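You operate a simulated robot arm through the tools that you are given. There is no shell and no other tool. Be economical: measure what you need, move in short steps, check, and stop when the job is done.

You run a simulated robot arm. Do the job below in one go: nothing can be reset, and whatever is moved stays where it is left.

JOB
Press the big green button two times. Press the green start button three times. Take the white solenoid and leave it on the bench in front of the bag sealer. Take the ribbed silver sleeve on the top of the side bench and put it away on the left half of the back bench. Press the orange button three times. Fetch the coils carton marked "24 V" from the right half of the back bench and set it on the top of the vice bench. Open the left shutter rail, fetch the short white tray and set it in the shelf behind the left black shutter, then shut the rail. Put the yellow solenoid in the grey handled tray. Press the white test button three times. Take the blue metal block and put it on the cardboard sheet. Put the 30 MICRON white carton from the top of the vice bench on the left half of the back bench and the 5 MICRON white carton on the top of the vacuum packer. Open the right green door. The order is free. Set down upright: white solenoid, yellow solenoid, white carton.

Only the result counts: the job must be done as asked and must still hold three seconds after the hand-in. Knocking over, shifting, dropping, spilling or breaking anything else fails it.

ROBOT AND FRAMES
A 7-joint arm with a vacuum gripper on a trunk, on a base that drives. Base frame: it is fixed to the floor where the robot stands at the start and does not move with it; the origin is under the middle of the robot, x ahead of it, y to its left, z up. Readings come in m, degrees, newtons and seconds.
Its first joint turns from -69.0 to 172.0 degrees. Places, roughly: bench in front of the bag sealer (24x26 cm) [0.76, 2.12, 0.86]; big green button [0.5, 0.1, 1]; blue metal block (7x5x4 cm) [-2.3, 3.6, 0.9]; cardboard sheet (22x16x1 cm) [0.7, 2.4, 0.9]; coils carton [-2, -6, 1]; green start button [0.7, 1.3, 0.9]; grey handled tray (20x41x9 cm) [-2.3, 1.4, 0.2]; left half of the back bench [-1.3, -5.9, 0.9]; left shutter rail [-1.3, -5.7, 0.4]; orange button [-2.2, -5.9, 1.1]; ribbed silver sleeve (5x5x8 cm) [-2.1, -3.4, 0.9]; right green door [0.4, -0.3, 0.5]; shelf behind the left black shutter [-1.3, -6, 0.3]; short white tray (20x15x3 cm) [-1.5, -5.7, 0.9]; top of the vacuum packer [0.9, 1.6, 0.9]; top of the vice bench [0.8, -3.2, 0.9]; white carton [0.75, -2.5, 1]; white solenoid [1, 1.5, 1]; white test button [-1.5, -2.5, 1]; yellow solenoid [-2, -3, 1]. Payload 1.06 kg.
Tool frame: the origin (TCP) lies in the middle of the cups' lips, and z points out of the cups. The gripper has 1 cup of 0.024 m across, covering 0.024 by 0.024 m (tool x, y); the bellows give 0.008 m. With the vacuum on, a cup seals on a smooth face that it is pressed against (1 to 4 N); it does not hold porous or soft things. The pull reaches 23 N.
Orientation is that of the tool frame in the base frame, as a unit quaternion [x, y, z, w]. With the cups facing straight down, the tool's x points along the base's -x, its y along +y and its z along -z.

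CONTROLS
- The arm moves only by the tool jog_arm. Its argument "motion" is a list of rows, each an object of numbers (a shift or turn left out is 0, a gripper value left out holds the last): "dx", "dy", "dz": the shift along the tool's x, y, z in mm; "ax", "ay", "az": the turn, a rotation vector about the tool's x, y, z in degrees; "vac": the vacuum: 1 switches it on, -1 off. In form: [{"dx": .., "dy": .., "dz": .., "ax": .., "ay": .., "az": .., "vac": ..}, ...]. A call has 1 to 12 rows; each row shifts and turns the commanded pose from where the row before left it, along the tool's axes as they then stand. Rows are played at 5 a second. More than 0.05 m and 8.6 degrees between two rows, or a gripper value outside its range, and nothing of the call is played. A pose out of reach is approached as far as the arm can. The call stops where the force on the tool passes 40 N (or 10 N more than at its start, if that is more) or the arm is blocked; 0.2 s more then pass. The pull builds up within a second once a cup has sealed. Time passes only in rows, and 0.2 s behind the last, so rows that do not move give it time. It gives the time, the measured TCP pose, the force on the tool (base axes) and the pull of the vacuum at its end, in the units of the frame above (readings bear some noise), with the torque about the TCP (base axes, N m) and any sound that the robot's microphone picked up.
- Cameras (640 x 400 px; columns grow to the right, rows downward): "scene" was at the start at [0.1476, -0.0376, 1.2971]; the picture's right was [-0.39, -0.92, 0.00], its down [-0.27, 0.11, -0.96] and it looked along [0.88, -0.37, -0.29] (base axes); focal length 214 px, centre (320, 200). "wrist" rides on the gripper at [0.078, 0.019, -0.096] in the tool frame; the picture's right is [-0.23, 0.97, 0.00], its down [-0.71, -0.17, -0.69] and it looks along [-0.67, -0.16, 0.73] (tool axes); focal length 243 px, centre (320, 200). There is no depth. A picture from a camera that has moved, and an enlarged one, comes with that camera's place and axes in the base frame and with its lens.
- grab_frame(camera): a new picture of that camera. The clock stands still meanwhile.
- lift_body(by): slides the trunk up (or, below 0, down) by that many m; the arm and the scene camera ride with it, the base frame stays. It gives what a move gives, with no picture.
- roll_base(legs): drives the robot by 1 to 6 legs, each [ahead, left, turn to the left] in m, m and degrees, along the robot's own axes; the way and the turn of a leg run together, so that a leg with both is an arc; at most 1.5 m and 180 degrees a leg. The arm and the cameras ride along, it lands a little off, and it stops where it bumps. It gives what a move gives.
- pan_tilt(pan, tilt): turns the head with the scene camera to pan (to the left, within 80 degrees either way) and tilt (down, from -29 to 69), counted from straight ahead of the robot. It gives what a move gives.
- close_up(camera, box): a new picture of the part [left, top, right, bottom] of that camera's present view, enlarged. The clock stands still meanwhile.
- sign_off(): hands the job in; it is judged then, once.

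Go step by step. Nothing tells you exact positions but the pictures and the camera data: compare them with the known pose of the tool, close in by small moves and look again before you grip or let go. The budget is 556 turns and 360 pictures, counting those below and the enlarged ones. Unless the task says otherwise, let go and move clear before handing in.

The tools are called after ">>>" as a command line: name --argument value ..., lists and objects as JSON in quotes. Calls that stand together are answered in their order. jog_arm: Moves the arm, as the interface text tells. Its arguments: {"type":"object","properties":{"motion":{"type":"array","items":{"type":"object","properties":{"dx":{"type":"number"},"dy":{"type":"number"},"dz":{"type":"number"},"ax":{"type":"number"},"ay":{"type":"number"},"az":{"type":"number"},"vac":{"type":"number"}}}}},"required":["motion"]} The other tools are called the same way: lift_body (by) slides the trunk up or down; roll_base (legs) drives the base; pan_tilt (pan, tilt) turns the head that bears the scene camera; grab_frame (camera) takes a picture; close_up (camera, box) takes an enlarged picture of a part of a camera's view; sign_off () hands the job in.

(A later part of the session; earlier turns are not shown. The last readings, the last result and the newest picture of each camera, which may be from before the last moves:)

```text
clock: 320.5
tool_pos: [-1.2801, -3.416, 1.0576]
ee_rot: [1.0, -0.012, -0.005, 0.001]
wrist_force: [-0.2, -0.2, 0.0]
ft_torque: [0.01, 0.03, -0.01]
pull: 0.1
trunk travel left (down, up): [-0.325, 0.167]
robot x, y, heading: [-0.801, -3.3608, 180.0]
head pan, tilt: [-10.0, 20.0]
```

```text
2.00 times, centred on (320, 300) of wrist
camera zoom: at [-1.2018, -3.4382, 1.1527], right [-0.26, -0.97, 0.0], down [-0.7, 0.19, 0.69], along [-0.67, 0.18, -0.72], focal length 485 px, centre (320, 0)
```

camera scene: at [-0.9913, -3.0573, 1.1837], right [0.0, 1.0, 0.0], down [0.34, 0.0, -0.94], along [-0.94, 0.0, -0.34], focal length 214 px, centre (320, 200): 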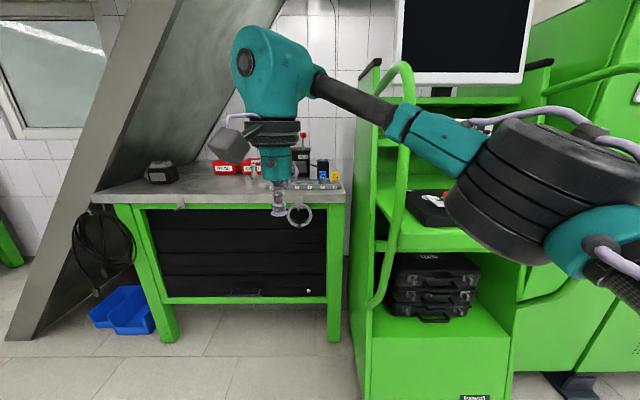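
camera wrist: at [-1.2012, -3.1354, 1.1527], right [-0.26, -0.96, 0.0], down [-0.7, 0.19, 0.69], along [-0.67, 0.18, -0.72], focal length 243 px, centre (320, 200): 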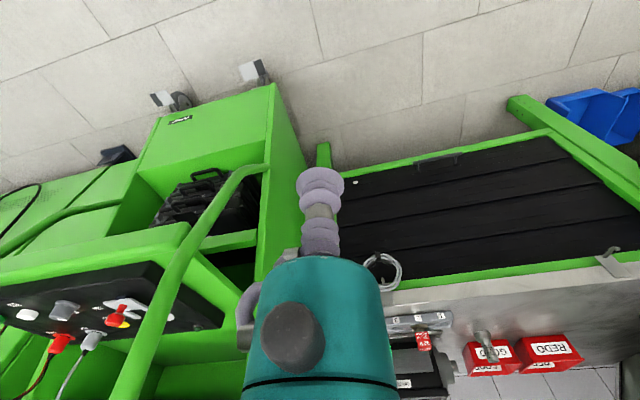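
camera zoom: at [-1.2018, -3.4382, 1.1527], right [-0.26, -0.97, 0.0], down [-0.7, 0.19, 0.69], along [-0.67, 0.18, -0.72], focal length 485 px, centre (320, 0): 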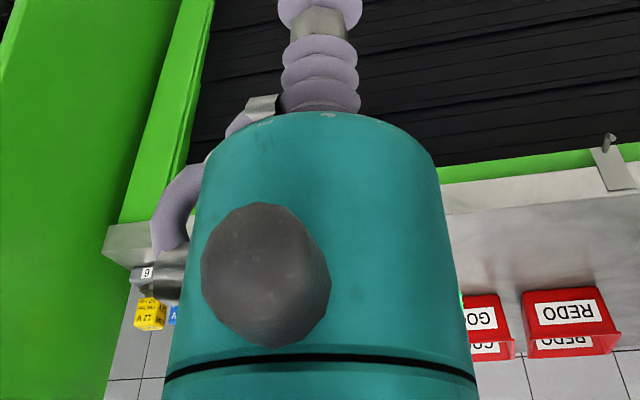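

On the rack I see red (slot 2), blue (5) and yellow (6) solenoids; a small silver cylinder stands before the "GOOD" box, probably the sleeve. I'll drive nearer for a good look.

>>> roll_base --legs '[[0.45, 0.1, 0]]'

>>> pan_tilt --pan 0 --tilt 30

>>> grab_frame --camera "scene"

>>> grab_frame --camera "wrist"

```text
clock: 323.3
tool_pos: [-1.751, -3.5162, 1.0582]
ee_rot: [1.0, -0.013, -0.004, 0.001]
wrist_force: [-0.4, -0.6, -0.3]
ft_torque: [0.02, -0.03, 0.02]
pull: 0.1
trunk travel left (down, up): [-0.325, 0.167]
robot x, y, heading: [-1.2743, -3.4591, 180.2]
head pan, tilt: [-10.0, 20.0]
```

```text
clock: 324.1
tool_pos: [-1.7523, -3.5182, 1.0581]
ee_rot: [1.0, -0.013, -0.004, 0.001]
wrist_force: [-0.2, -0.3, -0.4]
ft_torque: [0.01, 0.03, -0.02]
pull: 0.1
trunk travel left (down, up): [-0.325, 0.167]
robot x, y, heading: [-1.275, -3.4589, 179.8]
head pan, tilt: [0.0, 30.0]
```

```text
265 pictures are left
camera scene: at [-1.4608, -3.4601, 1.1677], right [0.0, 1.0, 0.0], down [0.5, 0.0, -0.87], along [-0.87, 0.0, -0.5], focal length 214 px, centre (320, 200)
```

scene: 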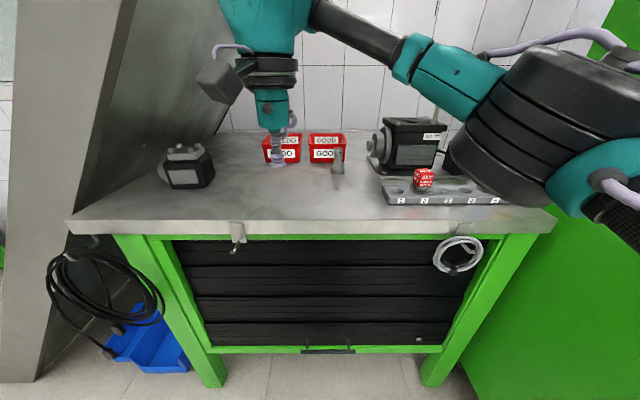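

```text
264 pictures are left
camera wrist: at [-1.6732, -3.5388, 1.1527], right [-0.26, -0.97, 0.0], down [-0.7, 0.19, 0.69], along [-0.67, 0.18, -0.72], focal length 243 px, centre (320, 200)
```

wrist: 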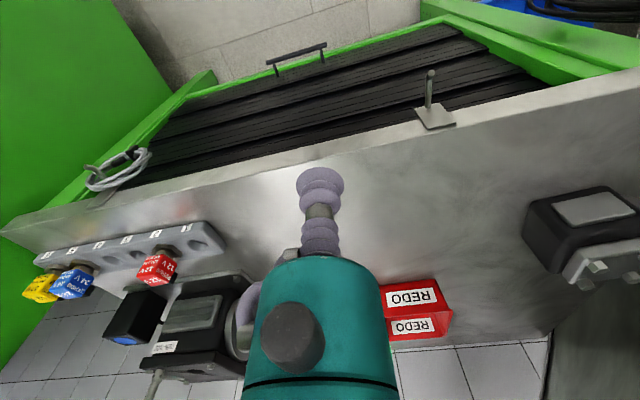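

>>> close_up --camera "scene" --box '[260, 110, 420, 210]'

```text
4.00 times, centred on (340, 160) of scene
camera zoom: at [-1.4608, -3.4601, 1.1677], right [0.0, 1.0, 0.0], down [0.5, 0.0, -0.87], along [-0.87, 0.0, -0.5], focal length 858 px, centre (240, 360)
```

zoom: 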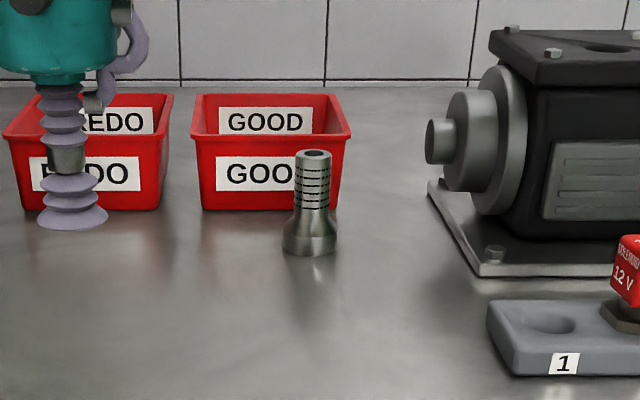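

The sleeve stands at about (−2.189, −3.397), top z ≈ 0.954. To keep the elbow away from the motor, I'll approach with heading 165° and the arm stretched.

>>> roll_base --legs '[[0, 0, -15], [0, 0.179, 0], [0.2, 0, 0]]'

>>> jog_arm --motion '[{"dx": -35, "dy": -20}, {"dx": -35, "dy": -20}, {"dx": -33, "dy": -20}, {}]'

>>> grab_frame --camera "scene"

>>> grab_frame --camera "wrist"

```text
clock: 328.4
tool_pos: [-1.9952, -3.5154, 1.0578]
ee_rot: [0.99, -0.141, -0.004, 0.0]
wrist_force: [-0.2, -0.5, -0.1]
ft_torque: [-0.02, -0.01, -0.02]
pull: 0.0
trunk travel left (down, up): [-0.325, 0.167]
robot x, y, heading: [-1.5157, -3.5812, 164.9]
head pan, tilt: [0.0, 30.0]
```

```text
clock: 329.4
tool_pos: [-2.0779, -3.4284, 1.0576]
ee_rot: [0.99, -0.14, -0.005, -0.001]
wrist_force: [-0.4, -0.1, -0.1]
ft_torque: [0.02, 0.03, 0.0]
pull: 0.0
trunk travel left (down, up): [-0.325, 0.167]
robot x, y, heading: [-1.5137, -3.5802, 165.2]
head pan, tilt: [0.0, 30.0]
```

```text
262 pictures are left
camera scene: at [-1.6991, -3.5344, 1.1676], right [0.26, 0.97, 0.0], down [0.48, -0.13, -0.87], along [-0.84, 0.22, -0.5], focal length 214 px, centre (320, 200)
```

scene: 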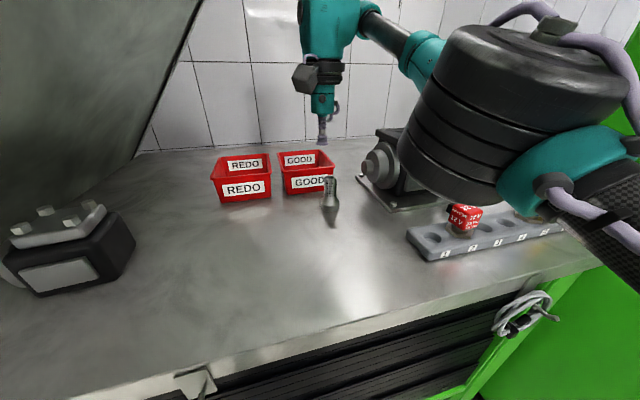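

```text
261 pictures are left
camera wrist: at [-2.009, -3.4682, 1.1535], right [-0.5, -0.87, 0.0], down [-0.63, 0.36, 0.69], along [-0.6, 0.34, -0.72], focal length 243 px, centre (320, 200)
```

wrist: 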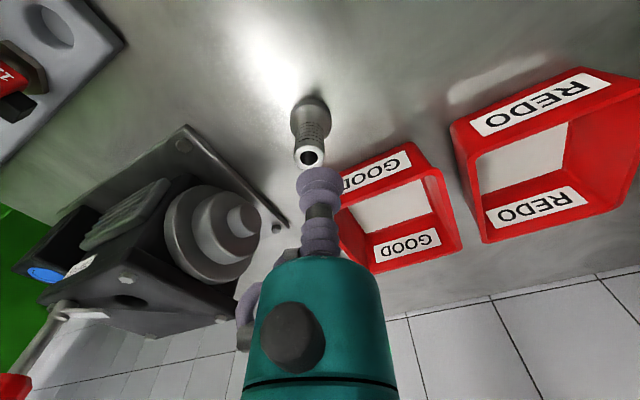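

The sleeve top refines to (−2.113, −3.400, 0.967). I'll line up over it and zoom to check before touching.

>>> roll_base --legs '[[0.041, -0.018, 0]]'

>>> jog_arm --motion '[{"dz": 30}, {"dz": 20}, {"dz": 10}, {}]'

>>> close_up --camera "scene" --box '[240, 80, 440, 240]'

>>> close_up --camera "wrist" --box '[220, 60, 420, 260]'

```text
clock: 330.3
tool_pos: [-2.1148, -3.3997, 1.0575]
ee_rot: [0.99, -0.141, -0.004, 0.0]
wrist_force: [-1.2, -0.8, 0.6]
ft_torque: [0.0, -0.02, -0.03]
pull: 0.1
trunk travel left (down, up): [-0.325, 0.167]
robot x, y, heading: [-1.5554, -3.5531, 165.2]
head pan, tilt: [0.0, 30.0]
```

```text
clock: 331.3
tool_pos: [-2.1141, -3.3999, 0.998]
ee_rot: [0.99, -0.141, -0.005, 0.0]
wrist_force: [0.0, 0.0, -0.4]
ft_torque: [0.01, 0.0, -0.01]
pull: 0.0
trunk travel left (down, up): [-0.325, 0.167]
robot x, y, heading: [-1.552, -3.5504, 165.2]
head pan, tilt: [0.0, 30.0]
```

```text
2.50 times, centred on (340, 160) of scene
camera zoom: at [-1.7341, -3.5066, 1.1677], right [0.26, 0.97, 0.0], down [0.48, -0.13, -0.87], along [-0.84, 0.22, -0.5], focal length 536 px, centre (270, 300)
```

zoom: 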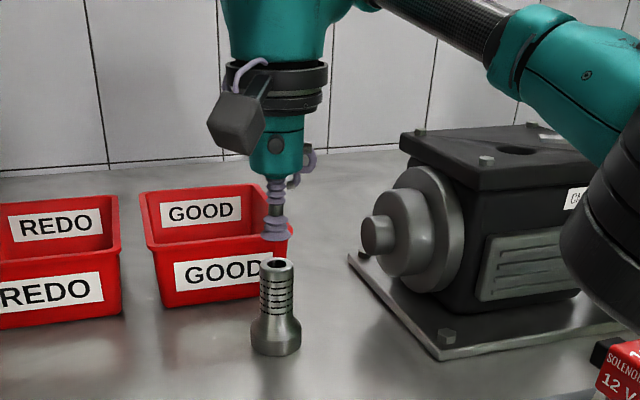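

```text
2.00 times, centred on (320, 160) of wrist
camera zoom: at [-2.0448, -3.4399, 1.093], right [-0.5, -0.87, 0.0], down [-0.63, 0.36, 0.69], along [-0.6, 0.34, -0.72], focal length 485 px, centre (320, 280)
```

zoom: 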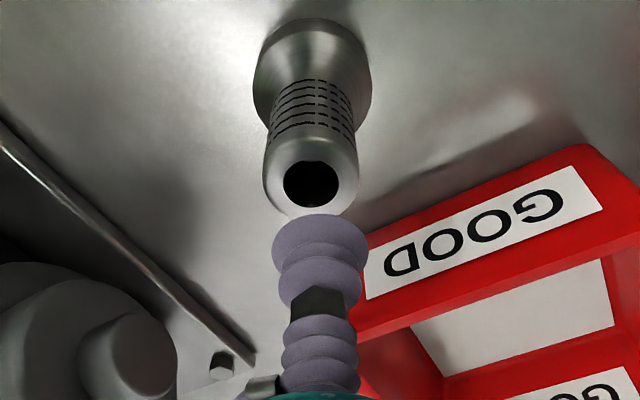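

Aligned to within 3 mm. I'll descend with vacuum and see whether the top seals despite the bore.

>>> jog_arm --motion '[{"dy": -2.7, "dz": 18, "vac": 1}, {"dz": 6}, {"dz": 4}, {"dz": 3}, {"dz": 3}, {}, {}]'

```text
clock: 332.9
tool_pos: [-2.1146, -3.3961, 0.9672]
ee_rot: [0.99, -0.141, -0.007, 0.001]
wrist_force: [-6.3, 1.6, 22.6]
ft_torque: [-0.09, -0.22, 0.01]
pull: 0.0
trunk travel left (down, up): [-0.325, 0.167]
robot x, y, heading: [-1.5552, -3.5529, 165.2]
head pan, tilt: [0.0, 30.0]
```

No seal at the bore. I'll lift off and examine the sleeve more closely for another smooth face.

>>> jog_arm --motion '[{"vac": -1, "dz": -4}, {"dz": -10}, {"dz": -30}, {"dz": -30}, {}]'

>>> close_up --camera "scene" --box '[320, 160, 370, 220]'

>>> close_up --camera "wrist" --box '[270, 60, 370, 180]'

```text
clock: 334.1
tool_pos: [-2.1135, -3.3954, 1.0368]
ee_rot: [0.99, -0.141, -0.004, 0.0]
wrist_force: [-0.1, 0.2, -0.1]
ft_torque: [-0.04, 0.04, 0.0]
pull: 0.0
trunk travel left (down, up): [-0.325, 0.167]
robot x, y, heading: [-1.554, -3.5508, 165.0]
head pan, tilt: [0.0, 30.0]
```

```text
6.67 times, centred on (345, 190) of scene
camera zoom: at [-1.7341, -3.5066, 1.1676], right [0.26, 0.97, 0.0], down [0.48, -0.13, -0.87], along [-0.84, 0.22, -0.5], focal length 1430 px, centre (153, 267)
```

zoom: 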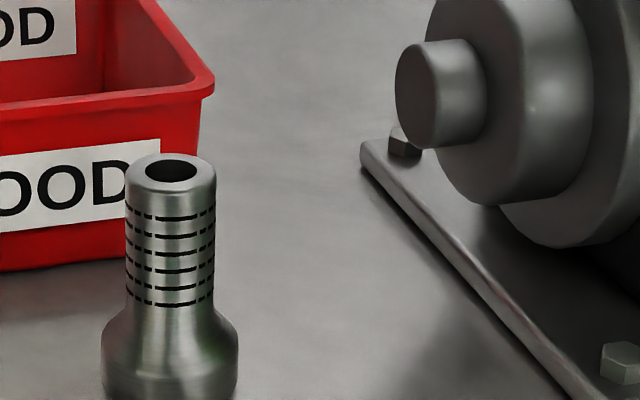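

```text
3.33 times, centred on (320, 120) of wrist
camera zoom: at [-2.044, -3.4363, 1.1322], right [-0.5, -0.87, 0.0], down [-0.63, 0.36, 0.69], along [-0.6, 0.34, -0.72], focal length 809 px, centre (320, 467)
```

zoom: 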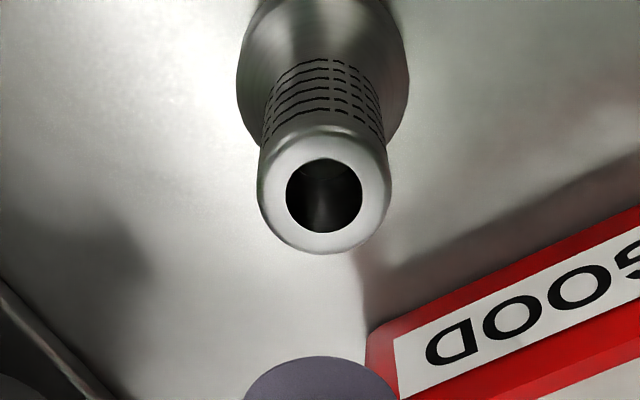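

It's a real bore, so the cup's lip must land centred on the ring (about ±1.5 mm). I'll re-centre carefully close above and compare in both cameras.

>>> jog_arm --motion '[{"dx": 2, "dy": 3}, {"dz": 30}, {"dz": 18}, {}]'

>>> close_up --camera "scene" --box '[320, 140, 368, 200]'

>>> close_up --camera "wrist" --box '[280, 120, 360, 220]'

```text
clock: 335.1
tool_pos: [-2.1124, -3.4006, 0.9904]
ee_rot: [0.99, -0.142, -0.005, 0.0]
wrist_force: [0.3, -0.4, -0.3]
ft_torque: [0.02, -0.02, -0.01]
pull: 0.1
trunk travel left (down, up): [-0.325, 0.167]
robot x, y, heading: [-1.5531, -3.5548, 165.2]
head pan, tilt: [0.0, 30.0]
```

```text
6.67 times, centred on (344, 170) of scene
camera zoom: at [-1.734, -3.5067, 1.1677], right [0.26, 0.97, 0.0], down [0.48, -0.13, -0.87], along [-0.84, 0.22, -0.5], focal length 1430 px, centre (160, 400)
```

zoom: 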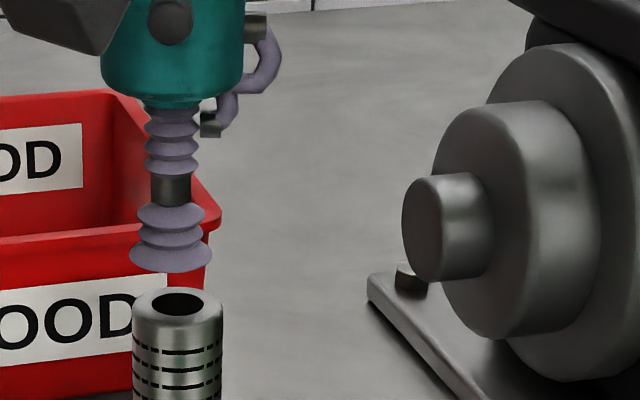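

```text
4.00 times, centred on (320, 170) of wrist
camera zoom: at [-2.0419, -3.4421, 1.0852], right [-0.5, -0.87, 0.0], down [-0.62, 0.36, 0.69], along [-0.6, 0.34, -0.72], focal length 970 px, centre (320, 320)
```

zoom: 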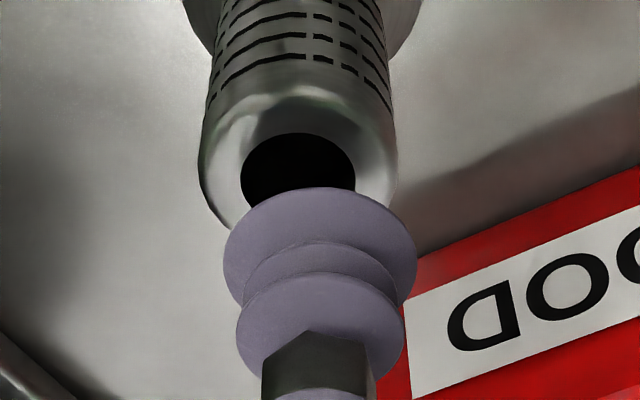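

Both views show the cup about 3 mm too far left and 2–3 mm too far ahead. I'll correct and check again closer.

>>> jog_arm --motion '[{"dx": 2.4, "dy": -3}, {"dz": 8}, {}]'

>>> close_up --camera "scene" --box '[320, 140, 368, 200]'

>>> close_up --camera "wrist" --box '[280, 120, 360, 220]'

```text
clock: 335.9
tool_pos: [-2.1083, -3.3967, 0.9824]
ee_rot: [0.99, -0.141, -0.005, 0.0]
wrist_force: [-0.1, -0.3, -0.3]
ft_torque: [0.01, 0.03, -0.02]
pull: 0.1
trunk travel left (down, up): [-0.325, 0.167]
robot x, y, heading: [-1.5542, -3.5494, 165.2]
head pan, tilt: [0.0, 30.0]
```

```text
6.67 times, centred on (344, 170) of scene
camera zoom: at [-1.7341, -3.5066, 1.1677], right [0.26, 0.97, 0.0], down [0.48, -0.13, -0.87], along [-0.84, 0.22, -0.5], focal length 1430 px, centre (160, 400)
```

zoom: 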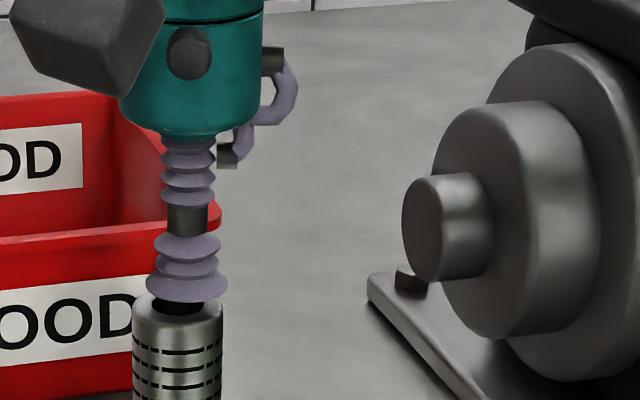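

```text
4.00 times, centred on (320, 170) of wrist
camera zoom: at [-2.0383, -3.438, 1.0767], right [-0.5, -0.87, 0.0], down [-0.63, 0.36, 0.69], along [-0.6, 0.34, -0.72], focal length 970 px, centre (320, 320)
```

zoom: 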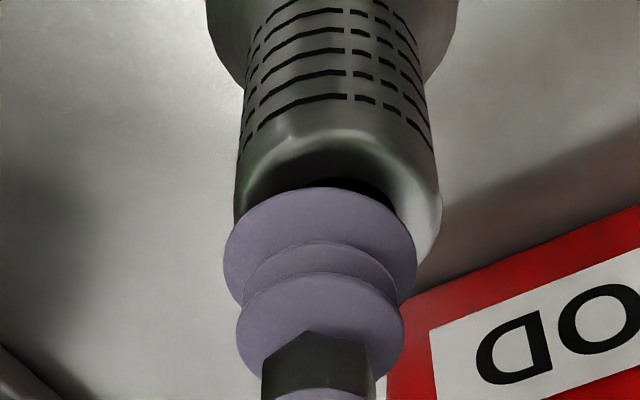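

>>> jog_arm --motion '[{"dx": 1.5, "dy": 2.3}, {}, {}]'

>>> close_up --camera "scene" --box '[320, 140, 368, 200]'

>>> close_up --camera "wrist" --box '[280, 120, 360, 220]'

```text
clock: 336.7
tool_pos: [-2.1089, -3.4013, 0.9836]
ee_rot: [0.99, -0.141, -0.005, 0.0]
wrist_force: [0.0, 0.2, -0.5]
ft_torque: [0.02, 0.01, 0.01]
pull: 0.0
trunk travel left (down, up): [-0.325, 0.167]
robot x, y, heading: [-1.5489, -3.553, 165.2]
head pan, tilt: [0.0, 30.0]
```

```text
6.67 times, centred on (344, 170) of scene
camera zoom: at [-1.7341, -3.5066, 1.1677], right [0.26, 0.97, 0.0], down [0.48, -0.13, -0.87], along [-0.84, 0.22, -0.5], focal length 1430 px, centre (160, 400)
```

zoom: 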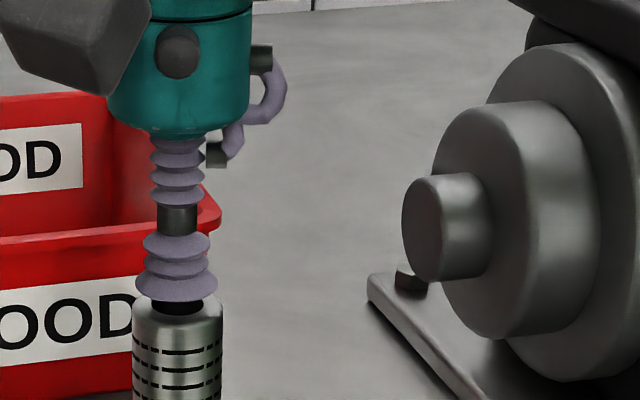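

```text
4.00 times, centred on (320, 170) of wrist
camera zoom: at [-2.0377, -3.4413, 1.0776], right [-0.5, -0.87, 0.0], down [-0.63, 0.36, 0.69], along [-0.6, 0.34, -0.72], focal length 970 px, centre (320, 320)
```

zoom: 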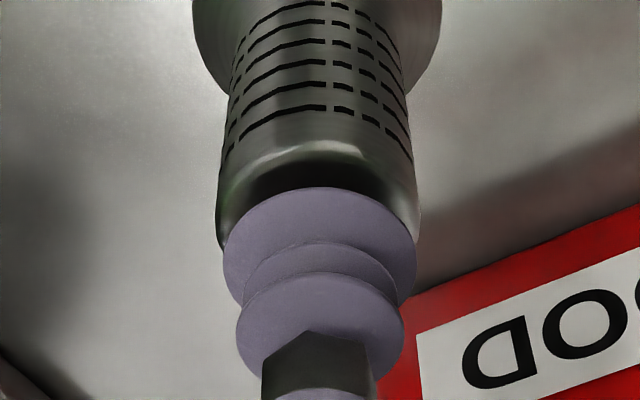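

Laterally centred now. I'll descend gently with vacuum on.

>>> jog_arm --motion '[{"dz": 4, "vac": 1}, {"dz": 3}, {"dz": 2}, {}, {}]'

>>> close_up --camera "scene" --box '[320, 140, 368, 200]'

>>> close_up --camera "wrist" --box '[280, 120, 360, 220]'

```text
clock: 337.9
tool_pos: [-2.1085, -3.4008, 0.9744]
ee_rot: [0.99, -0.141, -0.006, 0.0]
wrist_force: [-4.5, 1.8, 16.2]
ft_torque: [0.06, 0.02, 0.03]
pull: 22.4
trunk travel left (down, up): [-0.325, 0.167]
robot x, y, heading: [-1.5518, -3.5513, 165.2]
head pan, tilt: [0.0, 30.0]
```

```text
6.67 times, centred on (344, 170) of scene
camera zoom: at [-1.7335, -3.5066, 1.1678], right [0.26, 0.97, 0.0], down [0.48, -0.13, -0.87], along [-0.84, 0.22, -0.5], focal length 1430 px, centre (160, 400)
```

zoom: 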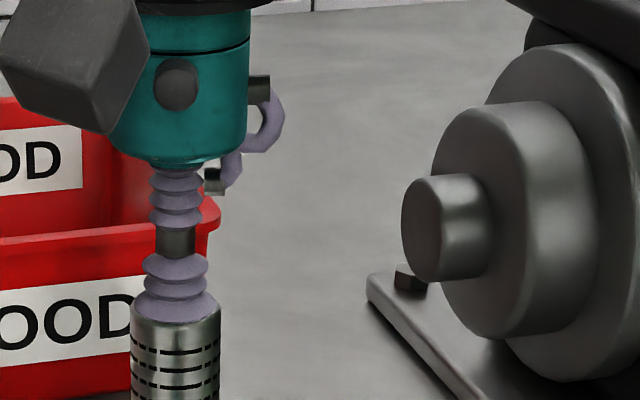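

```text
4.00 times, centred on (320, 170) of wrist
camera zoom: at [-2.038, -3.4414, 1.0691], right [-0.5, -0.87, 0.0], down [-0.62, 0.36, 0.69], along [-0.6, 0.34, -0.72], focal length 970 px, centre (320, 320)
```

zoom: 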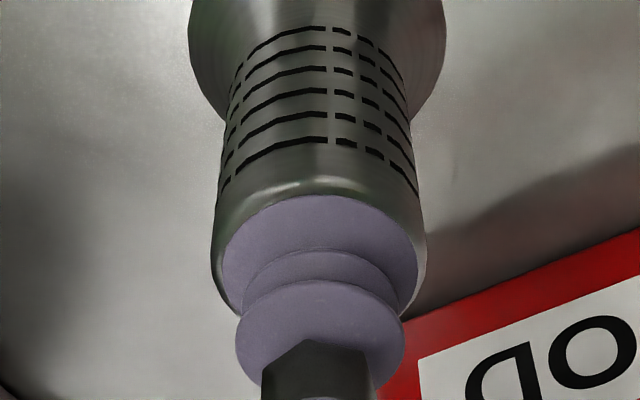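

Sealed at 22 N. I'll lift it gently.

>>> jog_arm --motion '[{"dz": -5}, {"dz": -10}, {"dz": -20}, {"dz": -30}, {"dz": -20}, {}]'

>>> grab_frame --camera "scene"

```text
clock: 339.3
tool_pos: [-2.1071, -3.4006, 1.059]
ee_rot: [0.99, -0.14, -0.005, 0.0]
wrist_force: [-0.9, 0.3, -1.9]
ft_torque: [0.03, 0.02, -0.02]
pull: 22.8
trunk travel left (down, up): [-0.325, 0.167]
robot x, y, heading: [-1.553, -3.5531, 165.2]
head pan, tilt: [0.0, 30.0]
```

```text
248 pictures are left
camera scene: at [-1.7342, -3.5065, 1.1676], right [0.26, 0.97, 0.0], down [0.48, -0.13, -0.87], along [-0.84, 0.22, -0.5], focal length 214 px, centre (320, 200)
```

scene: 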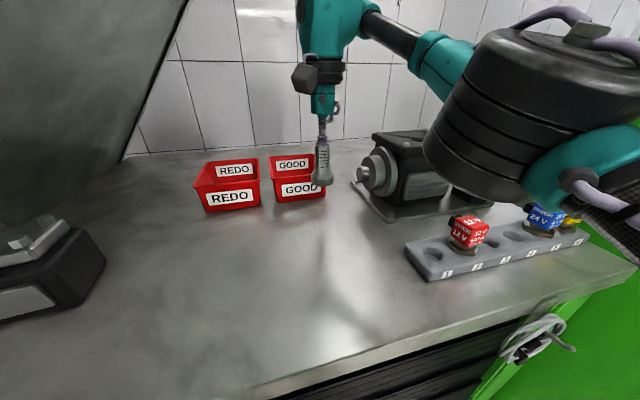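

Sleeve in hand. I'll raise, back out, turn to face the back bench and approach.

>>> lift_body --by 0.06

>>> roll_base --legs '[[-0.65, 0, 0], [0, 0, 105], [0.8, -0.3, 0]]'

>>> pan_tilt --pan 0 --tilt 20

>>> grab_frame --camera "scene"

```text
clock: 340.3
tool_pos: [-2.1052, -3.4026, 1.1271]
ee_rot: [0.99, -0.14, -0.014, -0.001]
wrist_force: [0.2, -0.8, -1.5]
ft_torque: [0.01, 0.02, 0.01]
pull: 23.2
trunk travel left (down, up): [-0.385, 0.107]
robot x, y, heading: [-1.5545, -3.5523, 165.1]
head pan, tilt: [0.0, 30.0]
```

```text
clock: 352.3
tool_pos: [-1.3016, -5.083, 1.1268]
ee_rot: [0.728, 0.685, -0.009, 0.009]
wrist_force: [-0.7, -0.3, -1.0]
ft_torque: [0.02, 0.01, -0.01]
pull: 22.9
trunk travel left (down, up): [-0.385, 0.107]
robot x, y, heading: [-1.277, -4.5093, -92.1]
head pan, tilt: [0.0, 30.0]
```

```text
clock: 353.0
tool_pos: [-1.3029, -5.0824, 1.1268]
ee_rot: [0.729, 0.685, -0.009, 0.01]
wrist_force: [-0.3, -0.3, -1.6]
ft_torque: [-0.02, 0.0, 0.02]
pull: 22.7
trunk travel left (down, up): [-0.385, 0.107]
robot x, y, heading: [-1.2799, -4.5082, -92.0]
head pan, tilt: [0.0, 20.0]
```

```text
247 pictures are left
camera scene: at [-1.2835, -4.6857, 1.2459], right [-1.0, 0.04, 0.0], down [0.01, 0.34, -0.94], along [-0.03, -0.94, -0.34], focal length 214 px, centre (320, 200)
```

scene: 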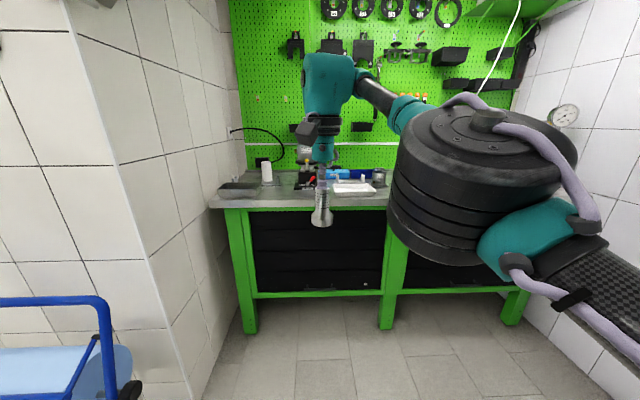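

>>> close_up --camera "scene" --box '[200, 120, 420, 260]'

```text
2.86 times, centred on (310, 190) of scene
camera zoom: at [-1.2835, -4.6857, 1.2459], right [-1.0, 0.04, 0.0], down [0.01, 0.34, -0.94], along [-0.03, -0.94, -0.34], focal length 613 px, centre (349, 229)
```

zoom: 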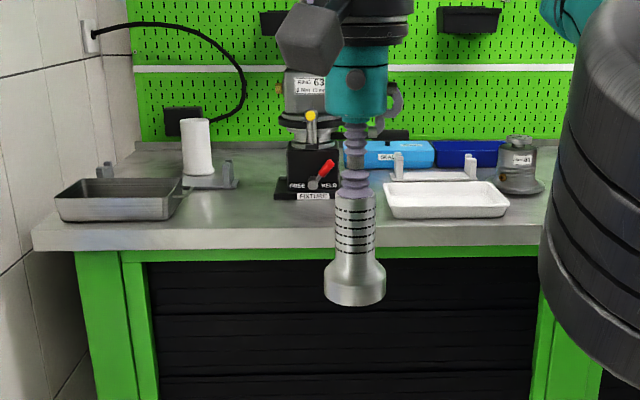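

The bench's left half has room between the grey tray and the fixture, around (−1.10, −5.72). I'll drive there.

>>> roll_base --legs '[[0, 0.2, 2], [0.5, 0, 0]]'

>>> pan_tilt --pan 0 --tilt 35

>>> grab_frame --camera "scene"

>>> grab_frame --camera "wrist"

```text
clock: 358.0
tool_pos: [-1.0818, -5.5862, 1.1268]
ee_rot: [0.716, 0.698, -0.009, 0.009]
wrist_force: [0.1, 0.3, -1.7]
ft_torque: [0.01, 0.02, -0.04]
pull: 22.7
trunk travel left (down, up): [-0.385, 0.107]
robot x, y, heading: [-1.0798, -5.0126, -90.0]
head pan, tilt: [0.0, 20.0]
```

```text
clock: 358.7
tool_pos: [-1.0805, -5.5844, 1.1262]
ee_rot: [0.716, 0.698, -0.01, 0.009]
wrist_force: [-0.6, -0.7, -1.8]
ft_torque: [0.02, -0.03, -0.02]
pull: 22.7
trunk travel left (down, up): [-0.385, 0.107]
robot x, y, heading: [-1.0796, -5.0147, -90.1]
head pan, tilt: [0.0, 35.0]
```

```text
245 pictures are left
camera scene: at [-1.0775, -5.1824, 1.2221], right [-1.0, 0.0, 0.0], down [0.0, 0.57, -0.82], along [0.0, -0.82, -0.57], focal length 214 px, centre (320, 200)
```

scene: 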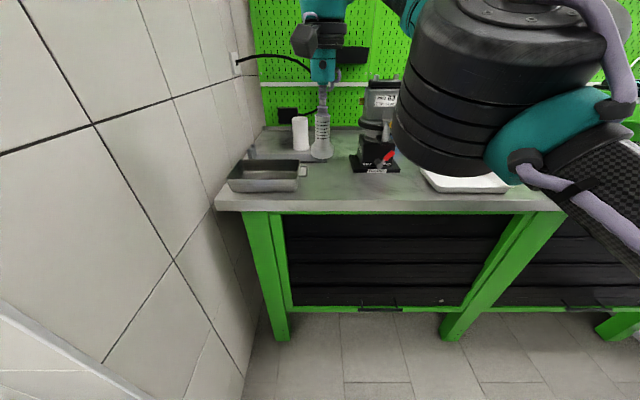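

```text
244 pictures are left
camera wrist: at [-1.0618, -5.5051, 1.2199], right [0.97, -0.26, 0.01], down [-0.19, -0.69, 0.7], along [-0.18, -0.68, -0.71], focal length 243 px, centre (320, 200)
```

wrist: 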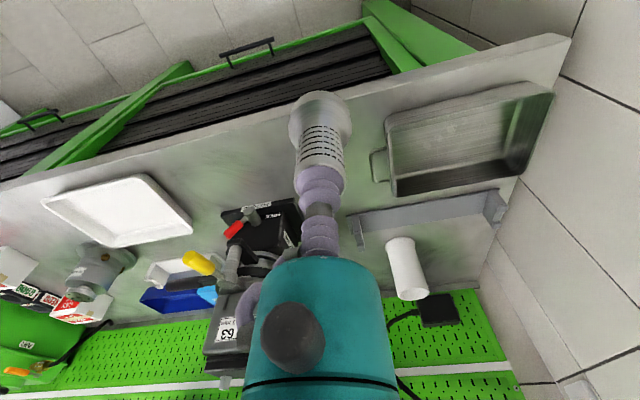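

>>> roll_base --legs '[[0.116, -0.03, 0]]'

>>> jog_arm --motion '[{"dz": 30}, {"dz": 30}, {"dz": 25}, {"dz": 20}, {}]'

>>> grab_frame --camera "scene"

>>> grab_frame --camera "wrist"

```text
clock: 360.0
tool_pos: [-1.1135, -5.6996, 1.1261]
ee_rot: [0.716, 0.698, -0.009, 0.01]
wrist_force: [0.2, -0.1, -1.7]
ft_torque: [0.01, 0.0, -0.03]
pull: 22.9
trunk travel left (down, up): [-0.385, 0.107]
robot x, y, heading: [-1.109, -5.1249, -90.2]
head pan, tilt: [0.0, 35.0]
```

```text
clock: 361.2
tool_pos: [-1.1118, -5.7013, 1.0193]
ee_rot: [0.716, 0.698, -0.009, 0.011]
wrist_force: [0.0, 0.0, -1.8]
ft_torque: [0.0, -0.01, -0.03]
pull: 23.1
trunk travel left (down, up): [-0.385, 0.107]
robot x, y, heading: [-1.1047, -5.1232, -90.0]
head pan, tilt: [0.0, 35.0]
```

```text
243 pictures are left
camera scene: at [-1.1078, -5.2959, 1.2221], right [-1.0, 0.0, 0.0], down [0.0, 0.57, -0.82], along [0.0, -0.82, -0.57], focal length 214 px, centre (320, 200)
```

scene: 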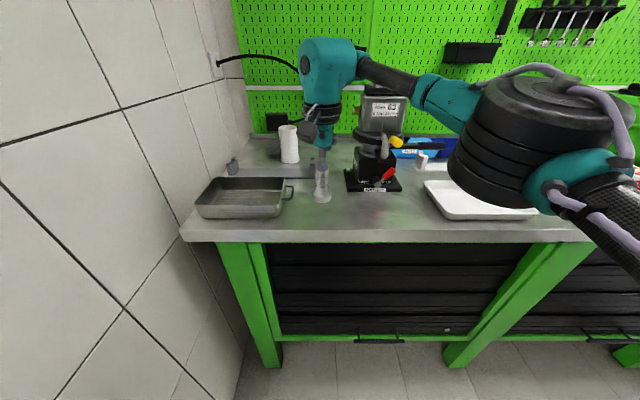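

```text
242 pictures are left
camera wrist: at [-1.0919, -5.621, 1.1122], right [0.97, -0.26, 0.01], down [-0.19, -0.68, 0.7], along [-0.18, -0.68, -0.71], focal length 243 px, centre (320, 200)
```

wrist: 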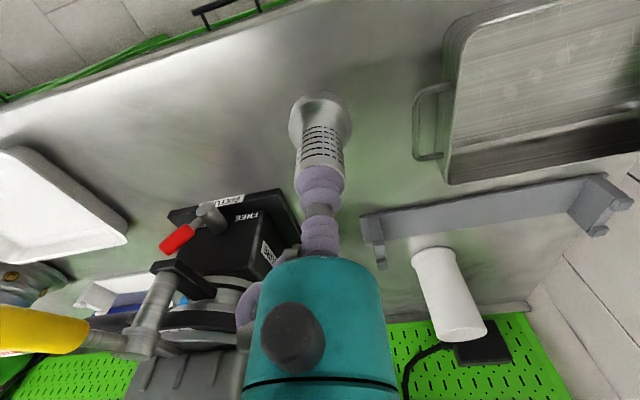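

Clear all round. Lowering the sleeve onto the bench.

>>> jog_arm --motion '[{"dz": 20}, {"dz": 10}, {"dz": 4}, {}]'

```text
clock: 362.2
tool_pos: [-1.1113, -5.702, 0.9857]
ee_rot: [0.716, 0.698, -0.01, 0.011]
wrist_force: [0.0, -0.3, -1.5]
ft_torque: [0.01, 0.0, 0.01]
pull: 23.1
trunk travel left (down, up): [-0.385, 0.107]
robot x, y, heading: [-1.1065, -5.1266, -90.0]
head pan, tilt: [0.0, 35.0]
```

>>> jog_arm --motion '[{"dz": 3}, {"dz": 3}, {"dz": 2}, {}]'

>>> close_up --camera "scene" --box '[270, 130, 370, 220]'

```text
clock: 363.2
tool_pos: [-1.1108, -5.7039, 0.9781]
ee_rot: [0.715, 0.699, -0.009, 0.01]
wrist_force: [-0.6, -0.1, -1.3]
ft_torque: [0.03, 0.01, 0.02]
pull: 22.9
trunk travel left (down, up): [-0.385, 0.107]
robot x, y, heading: [-1.1076, -5.1263, -89.9]
head pan, tilt: [0.0, 35.0]
```

```text
4.44 times, centred on (320, 175) of scene
camera zoom: at [-1.1079, -5.296, 1.2221], right [-1.0, 0.0, 0.0], down [0.0, 0.57, -0.82], along [0.0, -0.82, -0.57], focal length 953 px, centre (320, 311)
```

zoom: 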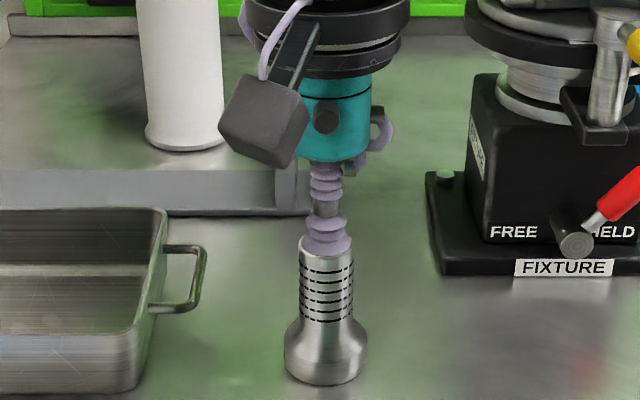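

>>> jog_arm --motion '[{"dz": 2}, {"dz": 2}, {}]'

>>> jog_arm --motion '[{"dz": 2}, {"dz": 2}, {}]'

```text
clock: 364.0
tool_pos: [-1.111, -5.7024, 0.9762]
ee_rot: [0.715, 0.699, -0.008, 0.012]
wrist_force: [1.3, -3.2, 14.5]
ft_torque: [-0.01, -0.05, -0.04]
pull: 22.7
trunk travel left (down, up): [-0.385, 0.107]
robot x, y, heading: [-1.1078, -5.1268, -90.0]
head pan, tilt: [0.0, 35.0]
```

```text
clock: 364.8
tool_pos: [-1.1103, -5.7015, 0.9724]
ee_rot: [0.715, 0.699, -0.009, 0.011]
wrist_force: [3.0, -3.6, 16.8]
ft_torque: [0.03, -0.07, -0.05]
pull: 23.2
trunk travel left (down, up): [-0.385, 0.107]
robot x, y, heading: [-1.1093, -5.1276, -90.0]
head pan, tilt: [0.0, 35.0]
```

On the bench. I'll relieve the pressure a little, release, and rise straight up.

>>> jog_arm --motion '[{"dz": -3}, {"vac": -1}, {}, {}, {}, {}, {"dz": -4}, {"dz": -10}, {"dz": -30}, {"dz": -40}, {}]'

>>> grab_frame --camera "scene"

```text
clock: 367.2
tool_pos: [-1.1131, -5.7031, 1.0591]
ee_rot: [0.715, 0.699, -0.008, 0.009]
wrist_force: [-0.1, -0.5, 0.1]
ft_torque: [0.02, 0.01, 0.0]
pull: 0.0
trunk travel left (down, up): [-0.385, 0.107]
robot x, y, heading: [-1.1079, -5.1292, -90.2]
head pan, tilt: [0.0, 35.0]
```

```text
240 pictures are left
camera scene: at [-1.1079, -5.296, 1.222], right [-1.0, 0.0, 0.0], down [0.0, 0.57, -0.82], along [0.0, -0.82, -0.57], focal length 214 px, centre (320, 200)
```

scene: 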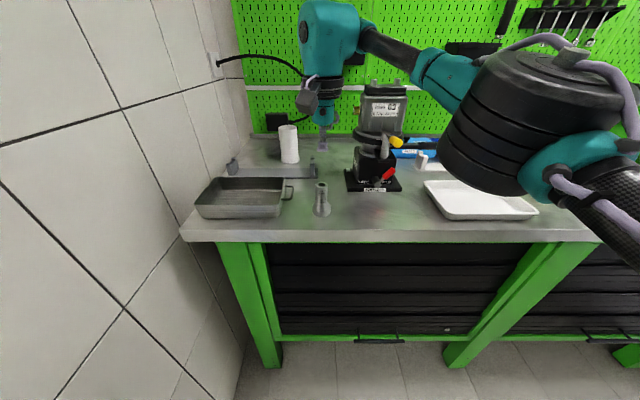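

The sleeve is in place. Now I'll back away to study the left shutter and its rail.

>>> roll_base --legs '[[-0.55, 0, 0]]'

>>> pan_tilt --pan -10 --tilt 40

>>> grab_frame --camera "scene"

>>> close_up --camera "scene" --box '[180, 160, 440, 330]'

```text
clock: 370.3
tool_pos: [-1.1117, -5.1599, 1.0592]
ee_rot: [0.714, 0.7, -0.01, 0.011]
wrist_force: [-0.7, 0.6, 0.5]
ft_torque: [-0.02, 0.01, 0.02]
pull: 0.0
trunk travel left (down, up): [-0.385, 0.107]
robot x, y, heading: [-1.1124, -4.5847, -89.9]
head pan, tilt: [0.0, 35.0]
```

```text
clock: 371.0
tool_pos: [-1.1112, -5.1605, 1.0585]
ee_rot: [0.714, 0.7, -0.009, 0.01]
wrist_force: [0.3, 0.4, -1.0]
ft_torque: [0.03, 0.02, -0.02]
pull: 0.1
trunk travel left (down, up): [-0.385, 0.107]
robot x, y, heading: [-1.1096, -4.5849, -90.0]
head pan, tilt: [-10.0, 40.0]
```

```text
239 pictures are left
camera scene: at [-1.1227, -4.7502, 1.2145], right [-0.99, 0.17, 0.0], down [0.11, 0.63, -0.77], along [-0.13, -0.76, -0.64], focal length 214 px, centre (320, 200)
```

scene: 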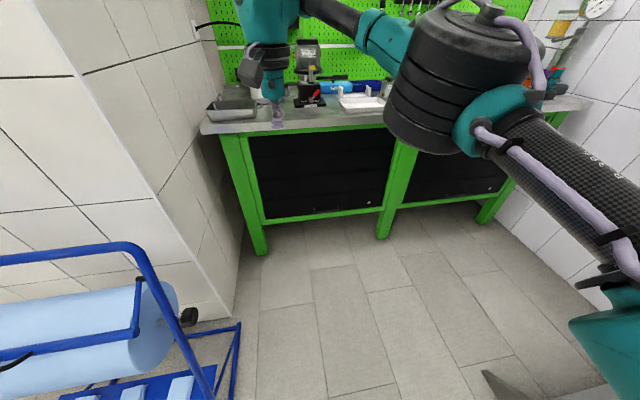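

```text
2.35 times, centred on (310, 245) of scene
camera zoom: at [-1.1227, -4.7502, 1.2145], right [-0.99, 0.17, 0.0], down [0.11, 0.63, -0.77], along [-0.13, -0.76, -0.64], focal length 505 px, centre (344, 94)
```

zoom: 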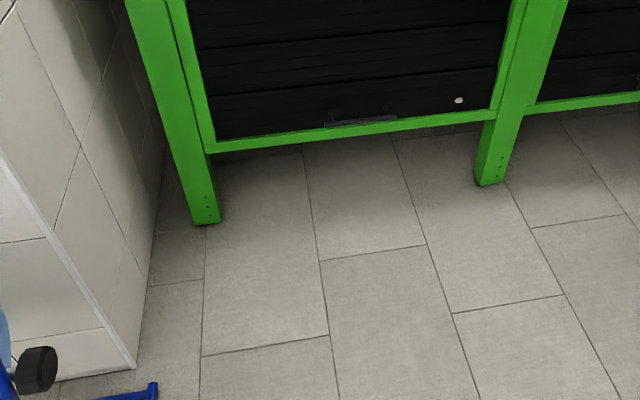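

I'll lower the trunk for a lower viewpoint on the shutter.

>>> lift_body --by -0.38

>>> pan_tilt --pan -10 --tilt 25

>>> grab_frame --camera "scene"

>>> close_up --camera "scene" --box '[200, 200, 440, 350]'

```text
clock: 374.7
tool_pos: [-1.1103, -5.1612, 0.6789]
ee_rot: [0.714, 0.7, -0.009, 0.01]
wrist_force: [0.3, -0.6, -0.7]
ft_torque: [0.02, 0.03, 0.0]
pull: 0.0
trunk travel left (down, up): [-0.005, 0.487]
robot x, y, heading: [-1.1093, -4.5864, -89.7]
head pan, tilt: [-10.0, 40.0]
```

```text
clock: 375.4
tool_pos: [-1.1127, -5.161, 0.6788]
ee_rot: [0.714, 0.7, -0.009, 0.01]
wrist_force: [-0.3, 0.3, -1.0]
ft_torque: [0.0, 0.01, 0.02]
pull: 0.0
trunk travel left (down, up): [-0.005, 0.487]
robot x, y, heading: [-1.11, -4.5856, -89.7]
head pan, tilt: [-10.0, 25.0]
```

```text
237 pictures are left
camera scene: at [-1.1236, -4.8655, 0.8493], right [-0.99, 0.17, 0.0], down [0.07, 0.42, -0.91], along [-0.15, -0.89, -0.42], focal length 214 px, centre (320, 200)
```

scene: 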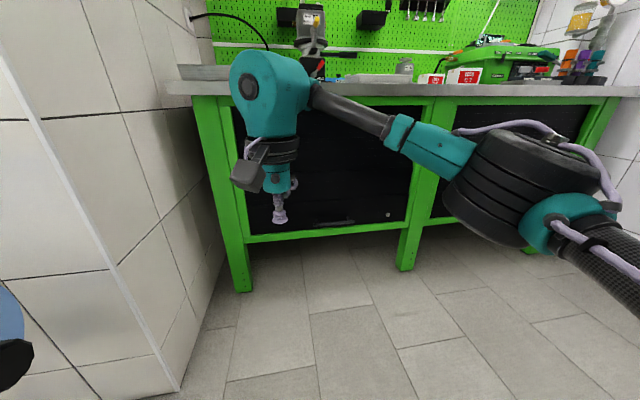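

```text
2.67 times, centred on (320, 275) of scene
camera zoom: at [-1.1236, -4.8655, 0.8493], right [-0.99, 0.17, 0.0], down [0.07, 0.42, -0.91], along [-0.15, -0.89, -0.42], focal length 572 px, centre (320, 0)
```

zoom: 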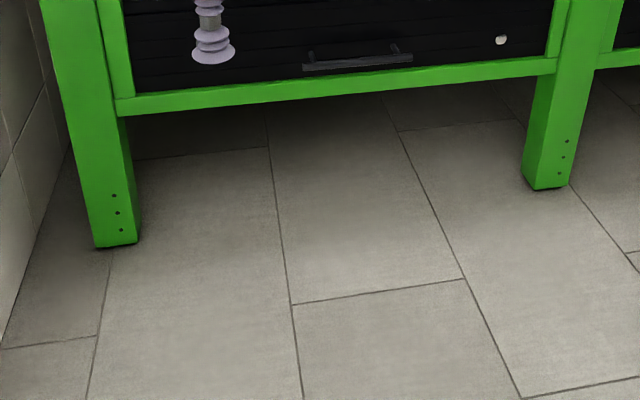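

The rail has a bar handle near (−1.32, −5.63, 0.35), just above the green bottom beam. I'll turn the tool horizontal and look at it with the wrist camera.

>>> jog_arm --motion '[{"dx": 40}, {"dx": 40, "dz": 20}, {"ay": -8.5}, {"ay": -8.5}, {"ay": -8.5}, {"ay": -8.5}, {"ay": -8.5}, {"ay": -8.5}, {"ay": -8.5}, {"ay": -8.5}, {"ay": -8.5}, {"ay": -8.5}]'

>>> jog_arm --motion '[{"ay": -5}, {"dx": 40}, {"dx": 40}, {"dx": 40}, {"dx": 40}, {"dx": 40}, {"dx": 40}, {}]'

>>> grab_frame --camera "wrist"

```text
clock: 378.1
tool_pos: [-1.1103, -5.082, 0.6576]
ee_rot: [0.52, 0.508, -0.49, 0.481]
wrist_force: [-0.7, -0.1, -0.1]
ft_torque: [-0.03, -0.01, -0.01]
pull: 0.0
trunk travel left (down, up): [-0.005, 0.487]
robot x, y, heading: [-1.1039, -4.589, -89.7]
head pan, tilt: [-10.0, 25.0]
```

```text
clock: 379.9
tool_pos: [-1.1027, -5.1065, 0.4196]
ee_rot: [-0.5, -0.488, 0.511, -0.501]
wrist_force: [0.5, -0.2, -0.6]
ft_torque: [-0.01, 0.02, 0.02]
pull: 0.0
out of reach, approached as far as the arm can: row 1, 6, 7
trunk travel left (down, up): [-0.005, 0.487]
robot x, y, heading: [-1.1047, -4.5827, -89.9]
head pan, tilt: [-10.0, 25.0]
```

```text
235 pictures are left
camera wrist: at [-1.0815, -5.0145, 0.3391], right [0.97, -0.02, 0.24], down [-0.16, 0.7, 0.69], along [-0.18, -0.71, 0.68], focal length 243 px, centre (320, 200)
```

wrist: 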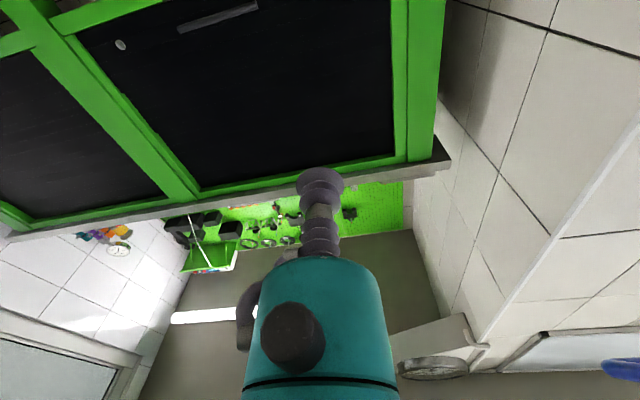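

>>> close_up --camera "wrist" --box '[100, 0, 300, 120]'

```text
3.20 times, centred on (200, 60) of wrist
camera zoom: at [-1.0815, -5.0145, 0.3391], right [0.97, -0.02, 0.24], down [-0.16, 0.7, 0.69], along [-0.18, -0.71, 0.68], focal length 776 px, centre (704, 648)
```

zoom: 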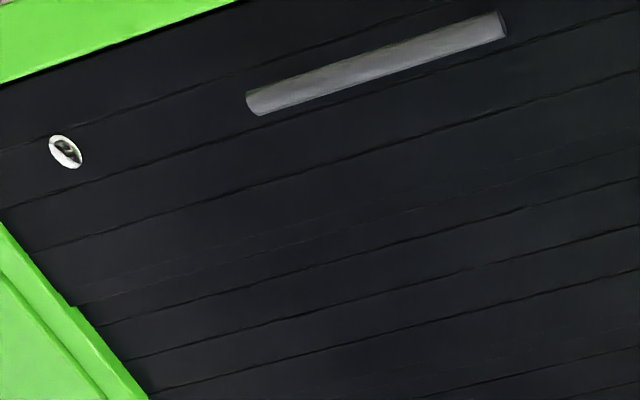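

The slats are flat and smooth; the handle is at z ≈ 0.37, x −1.23…−1.42, just above the beam. I'll suck onto the shutter just above the handle, then lift.

>>> roll_base --legs '[[0, -0.215, 0], [0.4, 0, 0]]'

>>> grab_frame --camera "wrist"

>>> grab_frame --camera "scene"

```text
clock: 384.4
tool_pos: [-1.3106, -5.5069, 0.4219]
ee_rot: [-0.499, -0.49, 0.509, -0.502]
wrist_force: [-0.2, -0.5, 0.2]
ft_torque: [-0.01, -0.02, 0.01]
pull: 0.1
trunk travel left (down, up): [-0.005, 0.487]
robot x, y, heading: [-1.3183, -4.9846, -89.5]
head pan, tilt: [-10.0, 25.0]
```

```text
233 pictures are left
camera wrist: at [-1.2901, -5.4124, 0.3396], right [0.97, -0.01, 0.24], down [-0.16, 0.7, 0.69], along [-0.18, -0.71, 0.68], focal length 243 px, centre (320, 200)
```

wrist: 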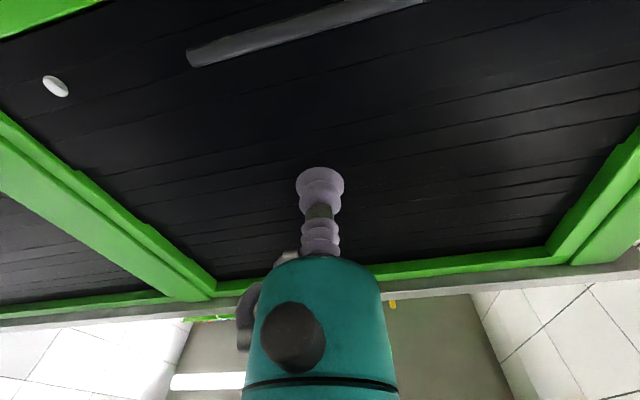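

```text
232 pictures are left
camera scene: at [-1.3325, -5.2634, 0.8494], right [-0.99, 0.17, 0.0], down [0.07, 0.42, -0.91], along [-0.15, -0.89, -0.42], focal length 214 px, centre (320, 200)
```

scene: 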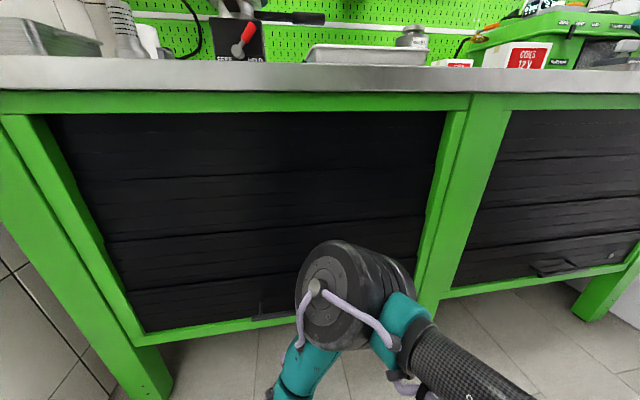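

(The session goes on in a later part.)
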